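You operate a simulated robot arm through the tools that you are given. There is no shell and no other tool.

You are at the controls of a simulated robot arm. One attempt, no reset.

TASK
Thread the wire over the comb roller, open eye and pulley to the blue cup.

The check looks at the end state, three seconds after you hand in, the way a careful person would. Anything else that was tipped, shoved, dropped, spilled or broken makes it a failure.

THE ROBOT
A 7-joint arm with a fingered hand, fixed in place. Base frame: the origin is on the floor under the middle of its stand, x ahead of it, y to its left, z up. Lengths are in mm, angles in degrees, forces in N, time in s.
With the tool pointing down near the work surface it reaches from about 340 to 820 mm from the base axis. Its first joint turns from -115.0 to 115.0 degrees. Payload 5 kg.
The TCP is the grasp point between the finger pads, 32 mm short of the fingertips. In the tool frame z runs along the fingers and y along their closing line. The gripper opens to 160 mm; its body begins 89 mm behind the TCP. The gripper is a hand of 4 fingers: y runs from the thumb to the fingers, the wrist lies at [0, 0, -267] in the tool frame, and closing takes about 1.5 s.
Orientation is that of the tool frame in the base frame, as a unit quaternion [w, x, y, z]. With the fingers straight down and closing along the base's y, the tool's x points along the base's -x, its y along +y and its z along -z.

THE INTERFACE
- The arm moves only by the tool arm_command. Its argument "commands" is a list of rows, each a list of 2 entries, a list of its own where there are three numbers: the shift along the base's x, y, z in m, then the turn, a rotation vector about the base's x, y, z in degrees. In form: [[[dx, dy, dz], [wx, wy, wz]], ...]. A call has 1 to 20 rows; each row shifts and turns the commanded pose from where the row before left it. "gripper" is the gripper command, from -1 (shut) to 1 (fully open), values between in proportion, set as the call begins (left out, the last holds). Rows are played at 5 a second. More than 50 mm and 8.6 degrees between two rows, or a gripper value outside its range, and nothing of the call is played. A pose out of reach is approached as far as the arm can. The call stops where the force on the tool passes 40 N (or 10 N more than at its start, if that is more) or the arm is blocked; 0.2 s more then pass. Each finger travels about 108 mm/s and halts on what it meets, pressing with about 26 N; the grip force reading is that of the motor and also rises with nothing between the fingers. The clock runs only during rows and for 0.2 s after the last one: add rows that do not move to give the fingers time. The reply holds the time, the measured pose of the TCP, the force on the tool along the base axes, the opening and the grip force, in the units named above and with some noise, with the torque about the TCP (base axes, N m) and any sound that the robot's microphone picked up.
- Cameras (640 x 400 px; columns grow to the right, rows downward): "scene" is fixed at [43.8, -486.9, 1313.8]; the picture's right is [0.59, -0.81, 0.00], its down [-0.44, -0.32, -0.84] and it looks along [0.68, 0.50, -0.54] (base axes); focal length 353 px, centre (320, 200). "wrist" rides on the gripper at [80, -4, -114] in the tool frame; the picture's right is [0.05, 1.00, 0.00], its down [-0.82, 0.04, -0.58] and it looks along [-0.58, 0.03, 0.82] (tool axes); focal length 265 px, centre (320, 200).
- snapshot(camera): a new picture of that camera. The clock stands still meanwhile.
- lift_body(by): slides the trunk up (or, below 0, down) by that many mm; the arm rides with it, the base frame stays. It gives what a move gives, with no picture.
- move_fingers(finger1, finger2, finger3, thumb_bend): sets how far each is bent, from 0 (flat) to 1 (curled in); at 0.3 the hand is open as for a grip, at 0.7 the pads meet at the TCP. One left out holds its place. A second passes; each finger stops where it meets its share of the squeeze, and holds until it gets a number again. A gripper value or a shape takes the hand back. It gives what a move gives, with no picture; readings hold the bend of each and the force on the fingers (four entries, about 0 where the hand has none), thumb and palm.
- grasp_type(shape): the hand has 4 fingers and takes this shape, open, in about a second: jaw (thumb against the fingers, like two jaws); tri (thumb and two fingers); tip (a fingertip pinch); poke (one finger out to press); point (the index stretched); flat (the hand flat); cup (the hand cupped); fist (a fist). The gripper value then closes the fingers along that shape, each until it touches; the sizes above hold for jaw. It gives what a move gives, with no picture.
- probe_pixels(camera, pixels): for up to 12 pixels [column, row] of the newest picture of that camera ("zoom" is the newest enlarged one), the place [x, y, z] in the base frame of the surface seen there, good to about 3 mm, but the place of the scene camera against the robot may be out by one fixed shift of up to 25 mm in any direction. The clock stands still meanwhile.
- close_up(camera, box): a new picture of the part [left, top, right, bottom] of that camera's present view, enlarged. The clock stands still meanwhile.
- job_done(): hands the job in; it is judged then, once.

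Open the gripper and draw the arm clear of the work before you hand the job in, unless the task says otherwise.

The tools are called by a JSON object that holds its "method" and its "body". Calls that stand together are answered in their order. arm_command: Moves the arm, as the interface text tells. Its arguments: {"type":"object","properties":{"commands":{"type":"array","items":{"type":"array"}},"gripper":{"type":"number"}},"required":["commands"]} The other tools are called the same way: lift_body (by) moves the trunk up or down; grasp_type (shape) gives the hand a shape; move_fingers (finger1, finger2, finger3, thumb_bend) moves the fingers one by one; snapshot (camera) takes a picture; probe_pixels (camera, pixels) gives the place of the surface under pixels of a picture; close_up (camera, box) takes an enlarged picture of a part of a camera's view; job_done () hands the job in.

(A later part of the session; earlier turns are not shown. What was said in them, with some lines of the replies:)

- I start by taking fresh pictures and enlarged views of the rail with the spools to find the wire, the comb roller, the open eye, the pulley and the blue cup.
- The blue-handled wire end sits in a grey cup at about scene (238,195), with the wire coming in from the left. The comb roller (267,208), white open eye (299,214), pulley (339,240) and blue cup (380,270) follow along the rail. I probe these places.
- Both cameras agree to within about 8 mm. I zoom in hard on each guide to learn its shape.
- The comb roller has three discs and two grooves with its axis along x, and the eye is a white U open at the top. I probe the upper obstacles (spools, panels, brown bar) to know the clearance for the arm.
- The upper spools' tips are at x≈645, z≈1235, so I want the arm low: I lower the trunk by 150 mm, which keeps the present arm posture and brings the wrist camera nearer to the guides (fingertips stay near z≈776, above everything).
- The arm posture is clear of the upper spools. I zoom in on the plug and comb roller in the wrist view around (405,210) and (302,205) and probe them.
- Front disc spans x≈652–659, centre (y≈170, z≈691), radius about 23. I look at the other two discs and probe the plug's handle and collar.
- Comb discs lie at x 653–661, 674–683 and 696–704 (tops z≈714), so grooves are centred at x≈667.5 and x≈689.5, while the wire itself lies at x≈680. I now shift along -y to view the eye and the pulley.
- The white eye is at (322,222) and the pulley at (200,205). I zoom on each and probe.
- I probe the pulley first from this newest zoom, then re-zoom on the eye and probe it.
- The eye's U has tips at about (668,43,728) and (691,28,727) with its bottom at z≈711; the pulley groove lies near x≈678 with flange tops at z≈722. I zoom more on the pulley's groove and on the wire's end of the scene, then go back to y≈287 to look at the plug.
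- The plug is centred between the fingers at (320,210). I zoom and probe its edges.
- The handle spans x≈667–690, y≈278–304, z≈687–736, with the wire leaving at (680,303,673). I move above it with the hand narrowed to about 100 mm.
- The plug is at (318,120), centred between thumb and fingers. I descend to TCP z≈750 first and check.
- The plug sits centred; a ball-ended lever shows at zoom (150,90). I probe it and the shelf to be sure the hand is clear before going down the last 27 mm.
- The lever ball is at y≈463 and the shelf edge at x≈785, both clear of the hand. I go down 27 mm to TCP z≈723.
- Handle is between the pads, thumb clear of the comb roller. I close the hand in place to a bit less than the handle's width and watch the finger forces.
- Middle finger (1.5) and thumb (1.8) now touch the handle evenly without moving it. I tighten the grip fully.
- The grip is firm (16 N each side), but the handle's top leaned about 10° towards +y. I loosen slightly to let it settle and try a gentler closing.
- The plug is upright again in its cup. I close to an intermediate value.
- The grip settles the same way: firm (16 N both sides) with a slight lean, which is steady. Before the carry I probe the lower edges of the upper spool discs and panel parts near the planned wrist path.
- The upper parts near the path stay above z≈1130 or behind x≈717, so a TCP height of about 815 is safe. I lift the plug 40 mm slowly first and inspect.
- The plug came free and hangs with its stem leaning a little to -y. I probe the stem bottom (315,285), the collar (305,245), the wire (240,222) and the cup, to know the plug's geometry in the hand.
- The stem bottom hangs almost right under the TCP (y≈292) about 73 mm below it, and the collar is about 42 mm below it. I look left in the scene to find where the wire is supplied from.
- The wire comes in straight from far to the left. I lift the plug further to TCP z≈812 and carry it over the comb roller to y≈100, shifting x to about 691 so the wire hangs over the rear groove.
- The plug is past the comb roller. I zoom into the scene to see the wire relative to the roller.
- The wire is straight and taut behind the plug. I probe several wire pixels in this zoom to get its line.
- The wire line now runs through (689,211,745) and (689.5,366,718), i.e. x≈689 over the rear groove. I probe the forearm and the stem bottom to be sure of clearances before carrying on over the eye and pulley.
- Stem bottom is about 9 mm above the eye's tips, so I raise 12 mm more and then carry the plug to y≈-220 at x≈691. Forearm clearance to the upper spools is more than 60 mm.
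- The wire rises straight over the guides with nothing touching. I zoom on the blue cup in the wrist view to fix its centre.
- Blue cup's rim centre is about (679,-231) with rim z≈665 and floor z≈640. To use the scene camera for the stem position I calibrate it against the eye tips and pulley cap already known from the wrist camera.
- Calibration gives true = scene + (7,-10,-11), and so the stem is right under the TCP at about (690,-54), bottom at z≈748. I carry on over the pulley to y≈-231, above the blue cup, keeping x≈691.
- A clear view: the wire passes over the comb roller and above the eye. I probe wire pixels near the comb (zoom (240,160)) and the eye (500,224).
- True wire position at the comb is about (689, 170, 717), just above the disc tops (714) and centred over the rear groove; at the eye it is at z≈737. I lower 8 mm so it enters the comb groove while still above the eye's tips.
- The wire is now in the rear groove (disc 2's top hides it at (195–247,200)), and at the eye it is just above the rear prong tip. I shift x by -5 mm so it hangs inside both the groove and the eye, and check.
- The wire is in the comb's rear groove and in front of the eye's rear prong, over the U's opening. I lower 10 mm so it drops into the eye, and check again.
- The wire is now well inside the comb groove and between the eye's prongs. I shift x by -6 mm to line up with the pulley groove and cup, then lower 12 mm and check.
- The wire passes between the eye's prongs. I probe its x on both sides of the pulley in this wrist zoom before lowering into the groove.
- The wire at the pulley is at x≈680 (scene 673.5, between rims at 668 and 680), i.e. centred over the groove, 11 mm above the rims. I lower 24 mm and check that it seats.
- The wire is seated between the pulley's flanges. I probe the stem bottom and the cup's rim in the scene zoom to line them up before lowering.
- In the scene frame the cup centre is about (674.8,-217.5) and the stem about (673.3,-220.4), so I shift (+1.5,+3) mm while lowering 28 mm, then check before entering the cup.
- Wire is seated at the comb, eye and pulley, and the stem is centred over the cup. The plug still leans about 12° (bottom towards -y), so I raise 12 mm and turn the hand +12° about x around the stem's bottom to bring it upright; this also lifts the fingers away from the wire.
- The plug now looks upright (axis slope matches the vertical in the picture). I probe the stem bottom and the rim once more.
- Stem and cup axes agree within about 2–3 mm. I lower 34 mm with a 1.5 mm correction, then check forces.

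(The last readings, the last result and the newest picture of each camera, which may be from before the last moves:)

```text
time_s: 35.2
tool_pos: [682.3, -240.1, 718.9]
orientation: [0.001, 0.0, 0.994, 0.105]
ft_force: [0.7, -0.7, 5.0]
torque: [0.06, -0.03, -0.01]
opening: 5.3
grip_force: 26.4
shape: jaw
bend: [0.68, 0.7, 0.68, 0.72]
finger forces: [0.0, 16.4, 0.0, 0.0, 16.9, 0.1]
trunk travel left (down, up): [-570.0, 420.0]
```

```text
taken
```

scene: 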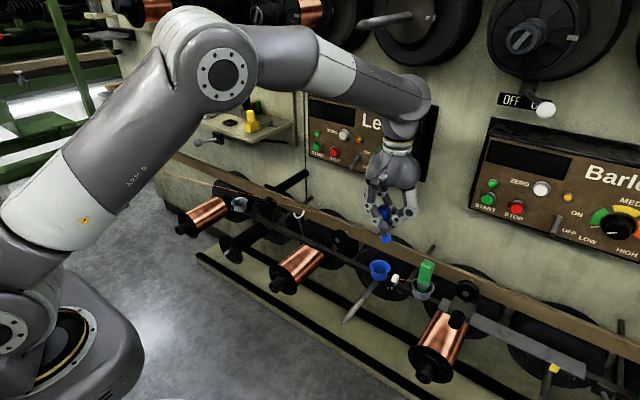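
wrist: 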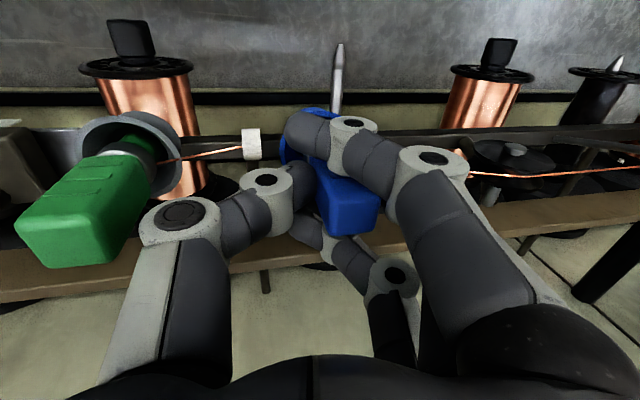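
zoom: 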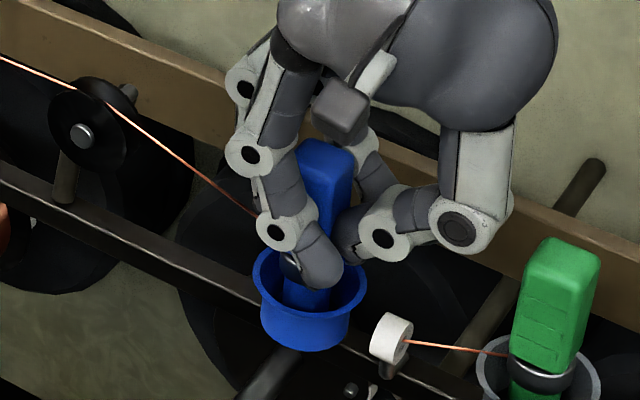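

A 5 N upward force shows the stem has touched the cup's floor. Before opening I check the gap between the thumb's outer knuckle (zoom (505,215)) and the green handle (545,260).

{"method": "probe_pixels", "body": {"camera": "zoom", "pixels": [[460, 230], [505, 215], [490, 240], [430, 235], [380, 240], [345, 235], [560, 250], [530, 250], [515, 310], [395, 335], [270, 240], [230, 200]]}}

{"method": "close_up", "body": {"camera": "scene", "box": [370, 245, 410, 285]}}

```text
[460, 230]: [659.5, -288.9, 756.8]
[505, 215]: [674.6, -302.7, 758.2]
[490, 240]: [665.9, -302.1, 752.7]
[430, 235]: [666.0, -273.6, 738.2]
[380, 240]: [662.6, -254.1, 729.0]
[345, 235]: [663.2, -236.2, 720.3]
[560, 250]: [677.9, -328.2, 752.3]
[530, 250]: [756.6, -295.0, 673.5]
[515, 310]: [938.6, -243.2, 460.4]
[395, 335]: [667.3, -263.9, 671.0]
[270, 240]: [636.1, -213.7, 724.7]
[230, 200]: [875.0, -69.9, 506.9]
```

```text
10.00 times, centred on (390, 265) of scene
```

zoom: 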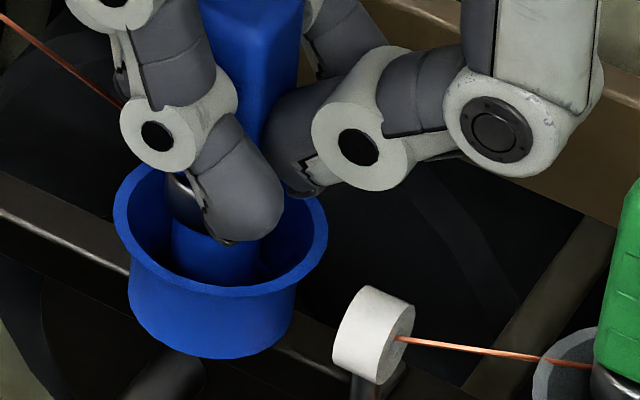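

The thumb's knuckle (y≈-303 in scene values) is only about 10 mm from the green handle, so I open just a little, to the same 32 mm that freed the plug before, and look.

{"method": "arm_command", "body": {"commands": [[[0, 0, 0], [0, 0, 0]], [[0, 0, 0], [0, 0, 0]], [[0, 0, 0], [0, 0, 0]], [[0, 0, 0], [0, 0, 0]], [[0, 0, 0], [0, 0, 0]]], "gripper": -0.6}}

{"method": "close_up", "body": {"camera": "scene", "box": [340, 215, 440, 290]}}

{"method": "snapshot", "body": {"camera": "wrist"}}

```text
time_s: 36.4
tool_pos: [682.8, -240.1, 719.3]
orientation: [0.0, 0.0, 0.995, 0.105]
ft_force: [-0.4, -0.2, -1.6]
torque: [0.01, 0.01, 0.01]
opening: 31.4
grip_force: 0.0
shape: jaw
bend: [0.73, 0.73, 0.73, 0.7]
finger forces: [0.0, 0.2, 0.0, 0.0, 0.0, 0.1]
trunk travel left (down, up): [-570.0, 420.0]
```

```text
5.33 times, centred on (390, 252) of scene
```

zoom: 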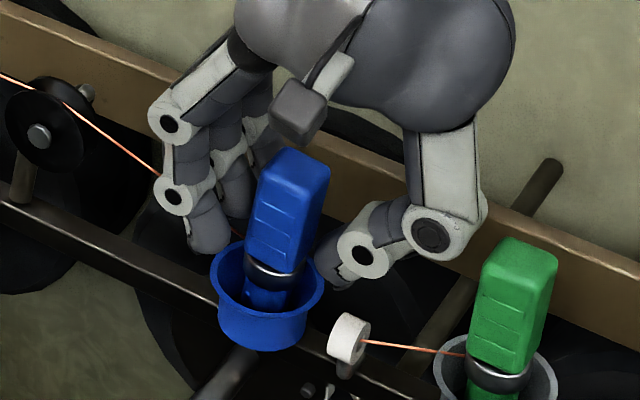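

```text
taken
```

wrist: 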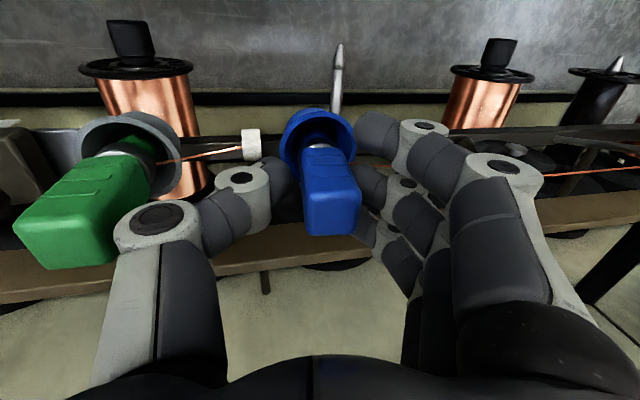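

The plug stands upright and free in the blue cup. I probe the gap between the thumb knuckle and the green handle, and between the thumb tip and the blue handle, before withdrawing.

{"method": "close_up", "body": {"camera": "scene", "box": [375, 235, 440, 275]}}

{"method": "probe_pixels", "body": {"camera": "zoom", "pixels": [[430, 170], [460, 190], [500, 170], [520, 140], [540, 180], [600, 190], [560, 190], [300, 240], [320, 200], [285, 130], [250, 190], [410, 230]]}}

{"method": "close_up", "body": {"camera": "wrist", "box": [220, 100, 440, 260]}}

```text
9.85 times, centred on (408, 255) of scene
```

zoom: 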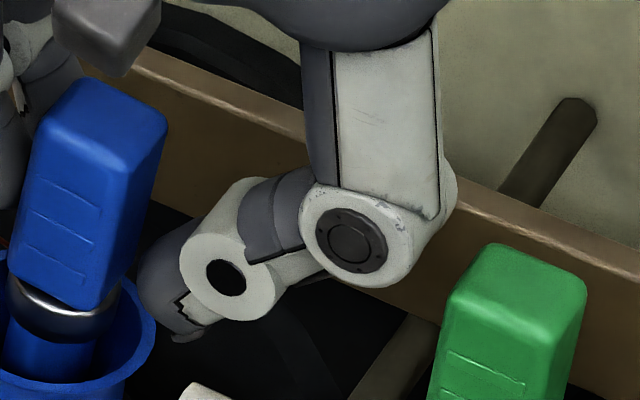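

```text
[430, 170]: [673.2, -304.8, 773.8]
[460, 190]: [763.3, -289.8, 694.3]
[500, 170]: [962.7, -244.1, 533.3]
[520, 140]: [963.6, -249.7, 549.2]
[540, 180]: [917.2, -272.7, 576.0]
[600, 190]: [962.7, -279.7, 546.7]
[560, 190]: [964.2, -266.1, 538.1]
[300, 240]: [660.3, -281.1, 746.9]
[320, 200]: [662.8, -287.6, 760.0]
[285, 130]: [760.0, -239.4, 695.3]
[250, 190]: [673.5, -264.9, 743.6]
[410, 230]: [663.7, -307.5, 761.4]
```

```text
2.50 times, centred on (330, 180) of wrist
```

zoom: 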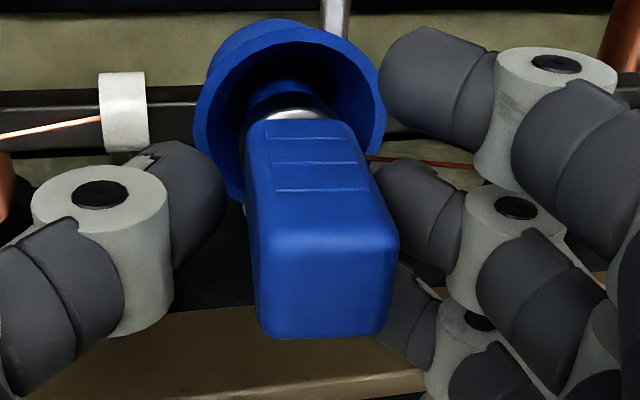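

The thumb has a clear gap to the blue handle and the middle finger is closest on the +y side, so I shift the hand +2 mm in y and raise 12 mm, then check that the plug stays.

{"method": "arm_command", "body": {"commands": [[[0, 0.002, 0], [0, 0, 0]], [[0, 0, 0.004], [0, 0, 0]], [[0, 0, 0.004], [0, 0, 0]], [[0, 0, 0.004], [0, 0, 0]], [[0, 0, 0], [0, 0, 0]]]}}

{"method": "close_up", "body": {"camera": "scene", "box": [340, 215, 440, 290]}}

{"method": "close_up", "body": {"camera": "wrist", "box": [220, 100, 440, 260]}}

```text
time_s: 37.6
tool_pos: [682.5, -238.6, 731.3]
orientation: [0.0, -0.001, 0.994, 0.105]
ft_force: [0.3, 0.5, 0.0]
torque: [0.01, 0.01, 0.03]
opening: 31.4
grip_force: 0.0
shape: jaw
bend: [0.73, 0.73, 0.73, 0.7]
finger forces: [0.0, 0.1, 0.1, 0.0, 0.1, 0.0]
trunk travel left (down, up): [-570.0, 420.0]
```

```text
5.33 times, centred on (390, 252) of scene
```

zoom: 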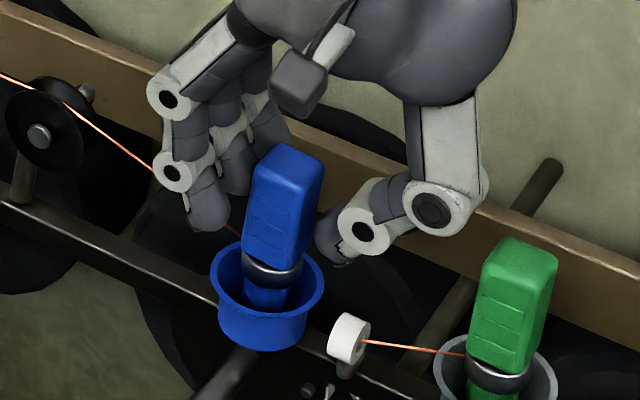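

```text
2.50 times, centred on (330, 180) of wrist
```

zoom: 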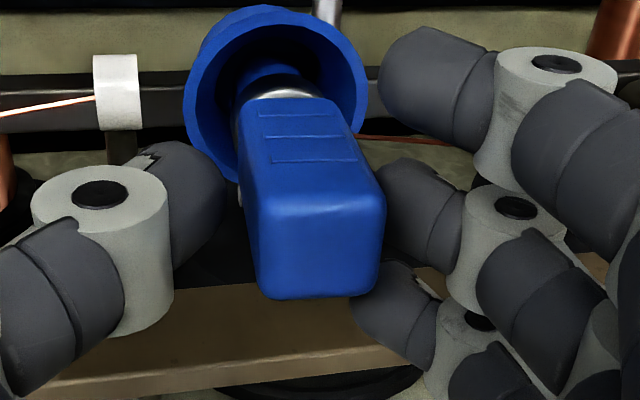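

The plug stays put with free gaps on both sides. I raise the hand a further 70 mm straight up.

{"method": "arm_command", "body": {"commands": [[[0, 0, 0.006], [0, 0, 0]], [[0, 0, 0.006], [0, 0, 0]], [[0, 0, 0.008], [0, 0, 0]], [[0, 0, 0.01], [0, 0, 0]], [[0, 0, 0.01], [0, 0, 0]], [[0, 0, 0.01], [0, 0, 0]], [[0, 0, 0.01], [0, 0, 0]], [[0, 0, 0.01], [0, 0, 0]], [[0, 0, 0], [0, 0, 0]]]}}

{"method": "close_up", "body": {"camera": "scene", "box": [340, 225, 440, 300]}}

{"method": "close_up", "body": {"camera": "scene", "box": [240, 180, 370, 262]}}

{"method": "snapshot", "body": {"camera": "scene"}}

{"method": "snapshot", "body": {"camera": "wrist"}}

```text
time_s: 39.6
tool_pos: [683.2, -238.7, 800.6]
orientation: [0.0, 0.0, 0.994, 0.105]
ft_force: [0.3, -0.4, 0.2]
torque: [-0.01, -0.04, -0.01]
opening: 31.5
grip_force: 0.0
shape: jaw
bend: [0.73, 0.73, 0.73, 0.7]
finger forces: [0.0, 0.1, 0.0, 0.0, 0.0, 0.0]
trunk travel left (down, up): [-570.0, 420.0]
```

```text
5.33 times, centred on (390, 262) of scene
```

zoom: 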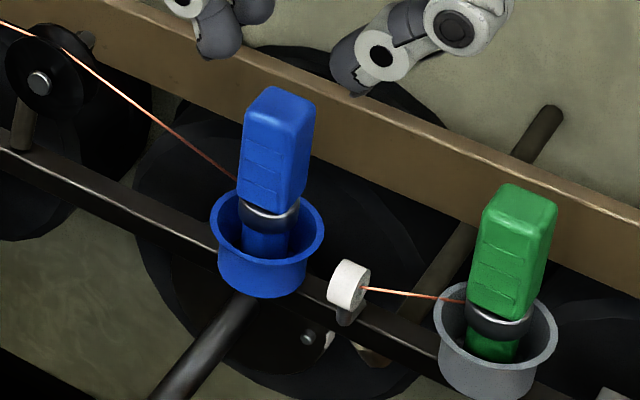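

```text
4.88 times, centred on (305, 221) of scene
```

zoom: 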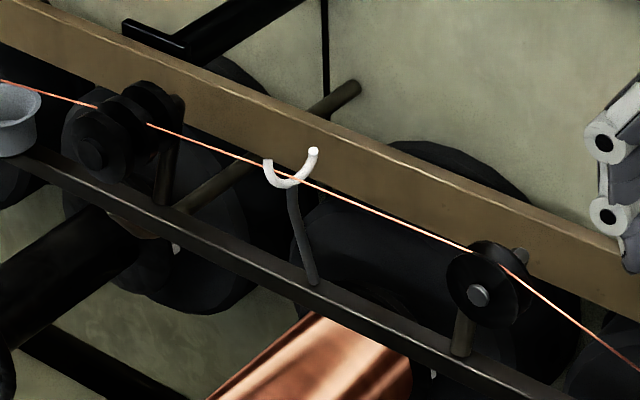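

```text
taken
```

scene: 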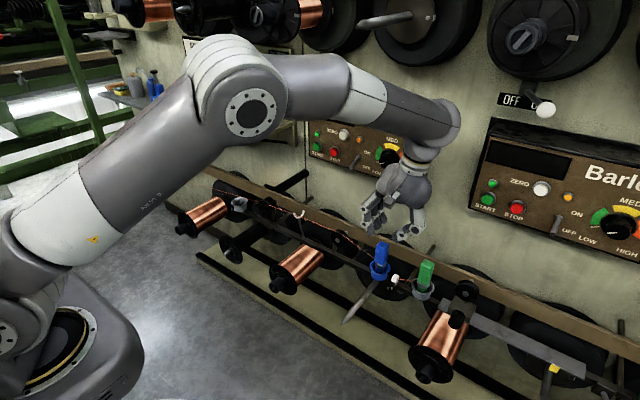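

```text
taken
```

wrist: 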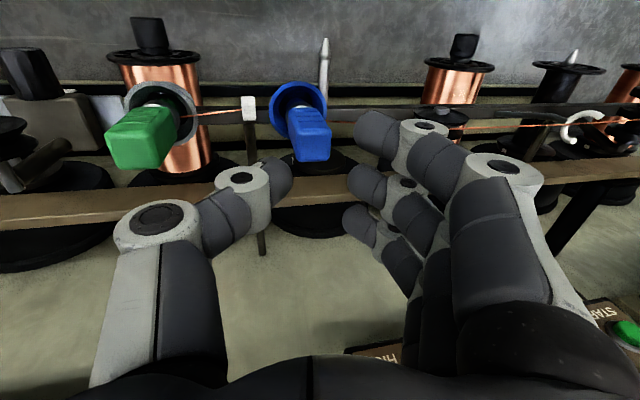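

The plug stands upright in the blue cup and the wire runs over comb, eye and pulley. I now turn the hand back, rise a little and draw the arm back towards -x, away from the work.

{"method": "arm_command", "body": {"commands": [[[0, 0, 0.015], [0, 0, 0]], [[0, 0, 0.015], [-4, 0, 0]], [[0, 0, 0.01], [-4, 0, 0]], [[-0.02, 0, 0], [-4, 0, 0]], [[-0.025, 0, 0], [0, 0, 0]], [[-0.025, 0, 0], [0, 0, 0]], [[-0.03, 0, 0], [0, 0, 0]], [[-0.03, 0, 0], [0, 0, 0]], [[-0.03, 0, 0], [0, 0, 0]], [[0, 0, 0], [0, 0, 0]]]}}

{"method": "snapshot", "body": {"camera": "scene"}}

{"method": "snapshot", "body": {"camera": "wrist"}}

```text
time_s: 41.8
tool_pos: [521.7, -237.8, 841.8]
orientation: [0.0, 0.0, 1.0, 0.001]
ft_force: [0.2, -0.1, 0.5]
torque: [-0.01, -0.02, 0.01]
opening: 31.7
grip_force: 0.1
shape: jaw
bend: [0.73, 0.73, 0.73, 0.7]
finger forces: [0.0, 0.0, 0.0, 0.0, 0.0, 0.0]
trunk travel left (down, up): [-570.0, 420.0]
```

```text
taken
```

scene: 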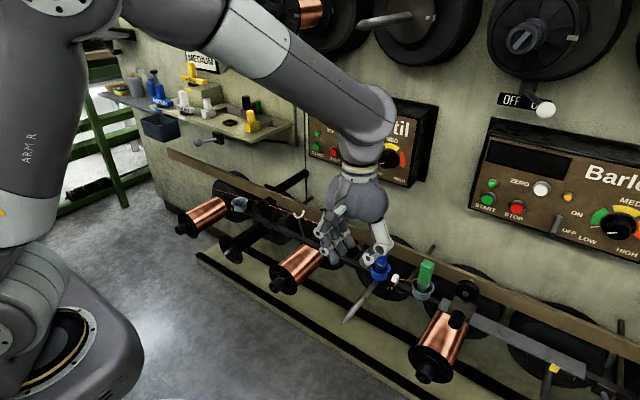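

```text
taken
```

wrist: 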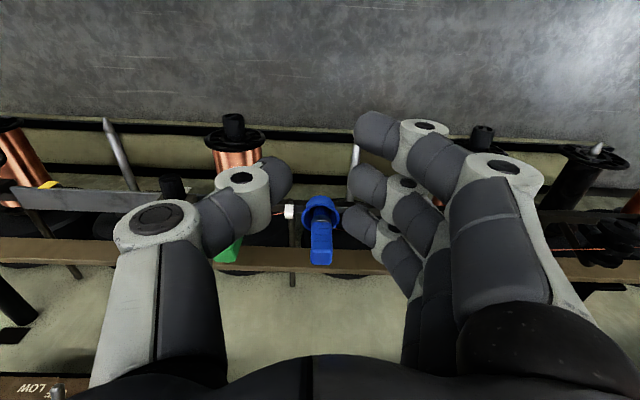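

Hand is clear. I open the gripper and raise the trunk by 100 mm so the view is free.

{"method": "arm_command", "body": {"commands": [[[-0.02, 0, 0.01], [0, 0, 0]], [[-0.02, 0, 0.01], [0, 0, 0]], [[0, 0, 0], [0, 0, 0]], [[0, 0, 0], [0, 0, 0]], [[0, 0, 0], [0, 0, 0]], [[0, 0, 0], [0, 0, 0]]], "gripper": 1}}

{"method": "lift_body", "body": {"by": 100}}

{"method": "snapshot", "body": {"camera": "scene"}}

{"method": "snapshot", "body": {"camera": "wrist"}}

{"method": "close_up", "body": {"camera": "scene", "box": [220, 175, 440, 310]}}

{"method": "close_up", "body": {"camera": "wrist", "box": [220, 130, 480, 290]}}

```text
time_s: 43.2
tool_pos: [481.4, -240.2, 860.9]
orientation: [0.0, 0.0, 1.0, 0.0]
ft_force: [0.3, 0.5, -0.1]
torque: [-0.01, -0.01, -0.02]
opening: 159.9
grip_force: 0.1
shape: jaw
bend: [0.3, 0.3, 0.3, 0.3]
finger forces: [0.0, 0.0, 0.0, 0.1, 0.0, 0.0]
trunk travel left (down, up): [-570.0, 420.0]
```

```text
time_s: 44.5
tool_pos: [482.1, -239.3, 962.2]
orientation: [0.0, 0.0, 1.0, 0.0]
ft_force: [-0.6, -0.6, 0.0]
torque: [0.04, 0.02, 0.02]
opening: 159.8
grip_force: 0.0
shape: jaw
bend: [0.3, 0.3, 0.3, 0.3]
finger forces: [0.0, 0.1, 0.1, 0.0, 0.1, 0.1]
trunk travel left (down, up): [-670.0, 320.0]
```

```text
taken
```

scene: 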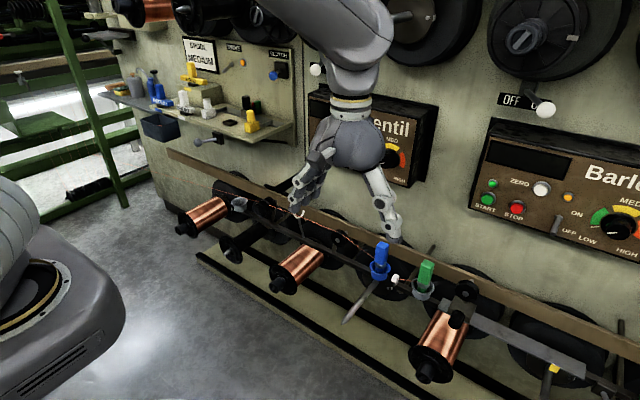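

```text
taken
```

wrist: 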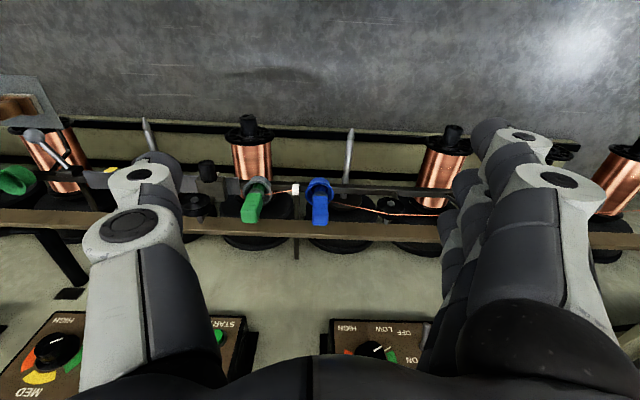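

```text
2.91 times, centred on (330, 242) of scene
```

zoom: 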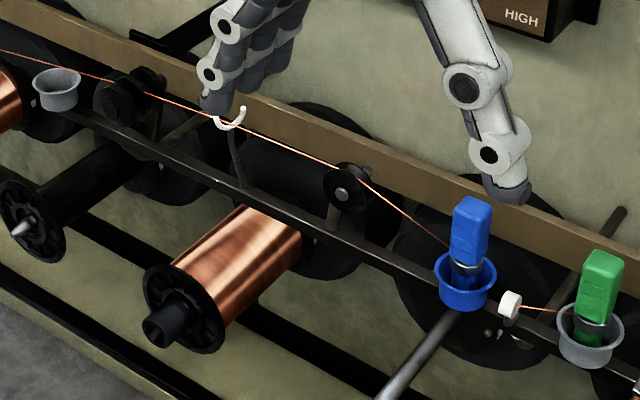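

```text
2.46 times, centred on (350, 210) of wrist
```

zoom: 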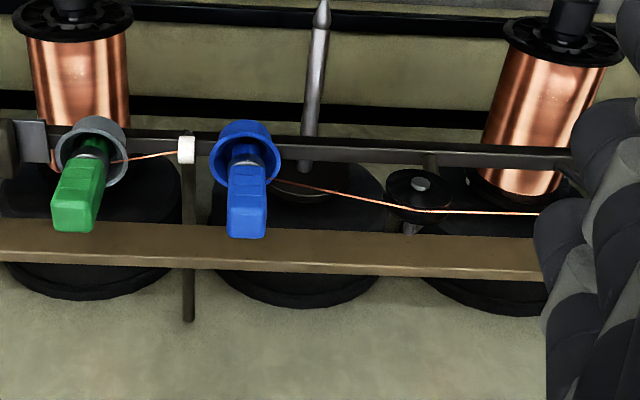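

All looks right: the wire goes from the pulley down to the upright blue plug. I move the hand further aside to check the comb and eye one last time.

{"method": "arm_command", "body": {"commands": [[[-0.01, 0.035, 0], [0, 0, 0]], [[-0.01, 0.035, 0], [0, 0, 0]], [[0, 0.035, 0], [0, 0, 0]], [[0, 0.035, 0], [0, 0, 0]], [[0, 0.035, 0], [0, 0, 0]], [[0, 0.035, 0], [0, 0, 0]], [[0, 0.035, 0], [0, 0, 0]], [[0, 0.035, 0], [0, 0, 0]], [[0, 0, 0], [0, 0, 0]], [[0, 0, 0], [0, 0, 0]]]}}

{"method": "close_up", "body": {"camera": "scene", "box": [230, 180, 360, 262]}}

{"method": "close_up", "body": {"camera": "scene", "box": [340, 225, 440, 300]}}

{"method": "snapshot", "body": {"camera": "wrist"}}

{"method": "close_up", "body": {"camera": "wrist", "box": [200, 150, 440, 290]}}

```text
time_s: 46.7
tool_pos: [461.4, 41.6, 960.0]
orientation: [0.0, 0.0, 1.0, 0.0]
ft_force: [-0.3, 0.2, 0.4]
torque: [-0.02, 0.0, 0.0]
opening: 159.9
grip_force: 0.1
shape: jaw
bend: [0.3, 0.3, 0.3, 0.3]
finger forces: [0.0, 0.0, 0.0, 0.1, 0.0, 0.0]
trunk travel left (down, up): [-670.0, 320.0]
```

```text
4.88 times, centred on (295, 221) of scene
```

zoom: 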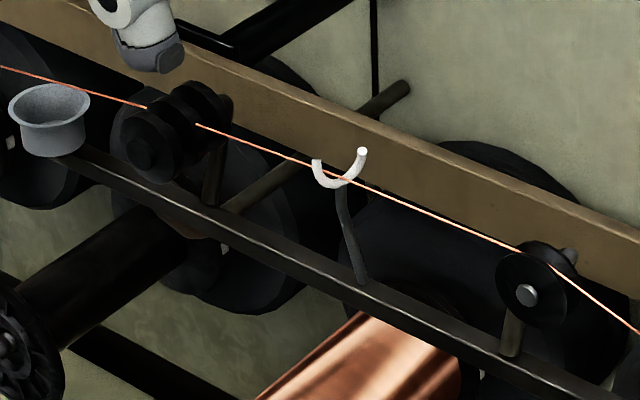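

```text
5.33 times, centred on (390, 262) of scene
```

zoom: 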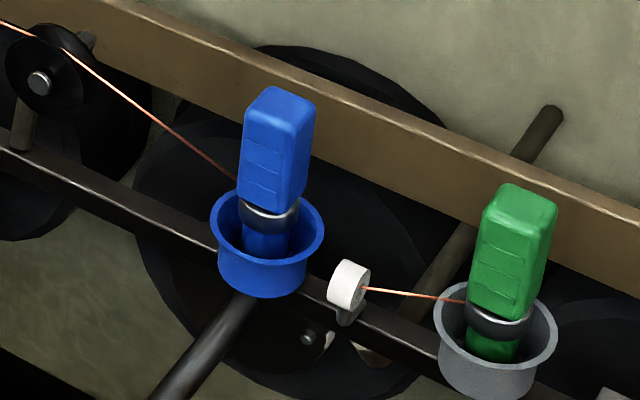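

```text
taken
```

wrist: 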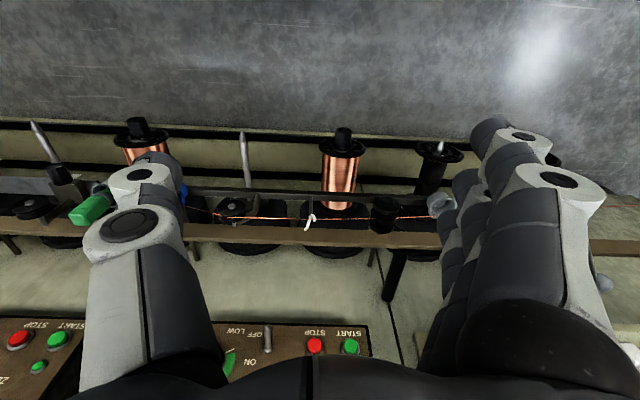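

```text
2.67 times, centred on (320, 220) of wrist
```

zoom: 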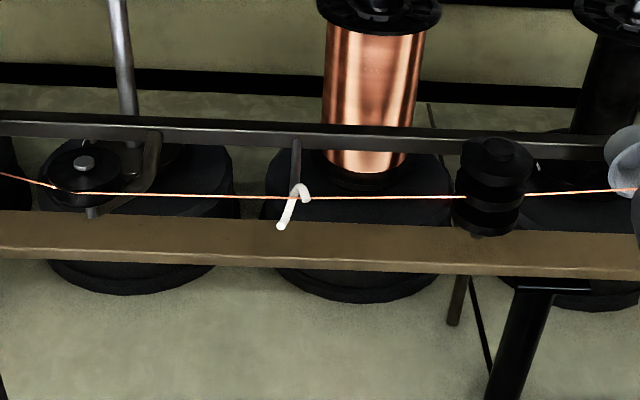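

The wire lies in the comb's rear groove, inside the open eye, in the pulley's groove, and ends at the plug standing upright in the blue cup; nothing else has moved and the hand is open and clear. I hand the job in.

{"method": "job_done", "body": {}}

```text
The job is handed in.
```

The wire is threaded and the job is handed in. From the supply side it runs through the rear groove of the comb roller, the open eye and the pulley groove. It ends at the blue-handled plug, which stands upright in the blue cup.

In the last close-ups I saw nothing else tipped or moved, and the green plug is still in its own cup. The comb roller has two grooves and the task did not say which to use. I chose the rear one because it lines the wire up better with the eye.

The gripper is open and the arm is drawn back clear of the work.
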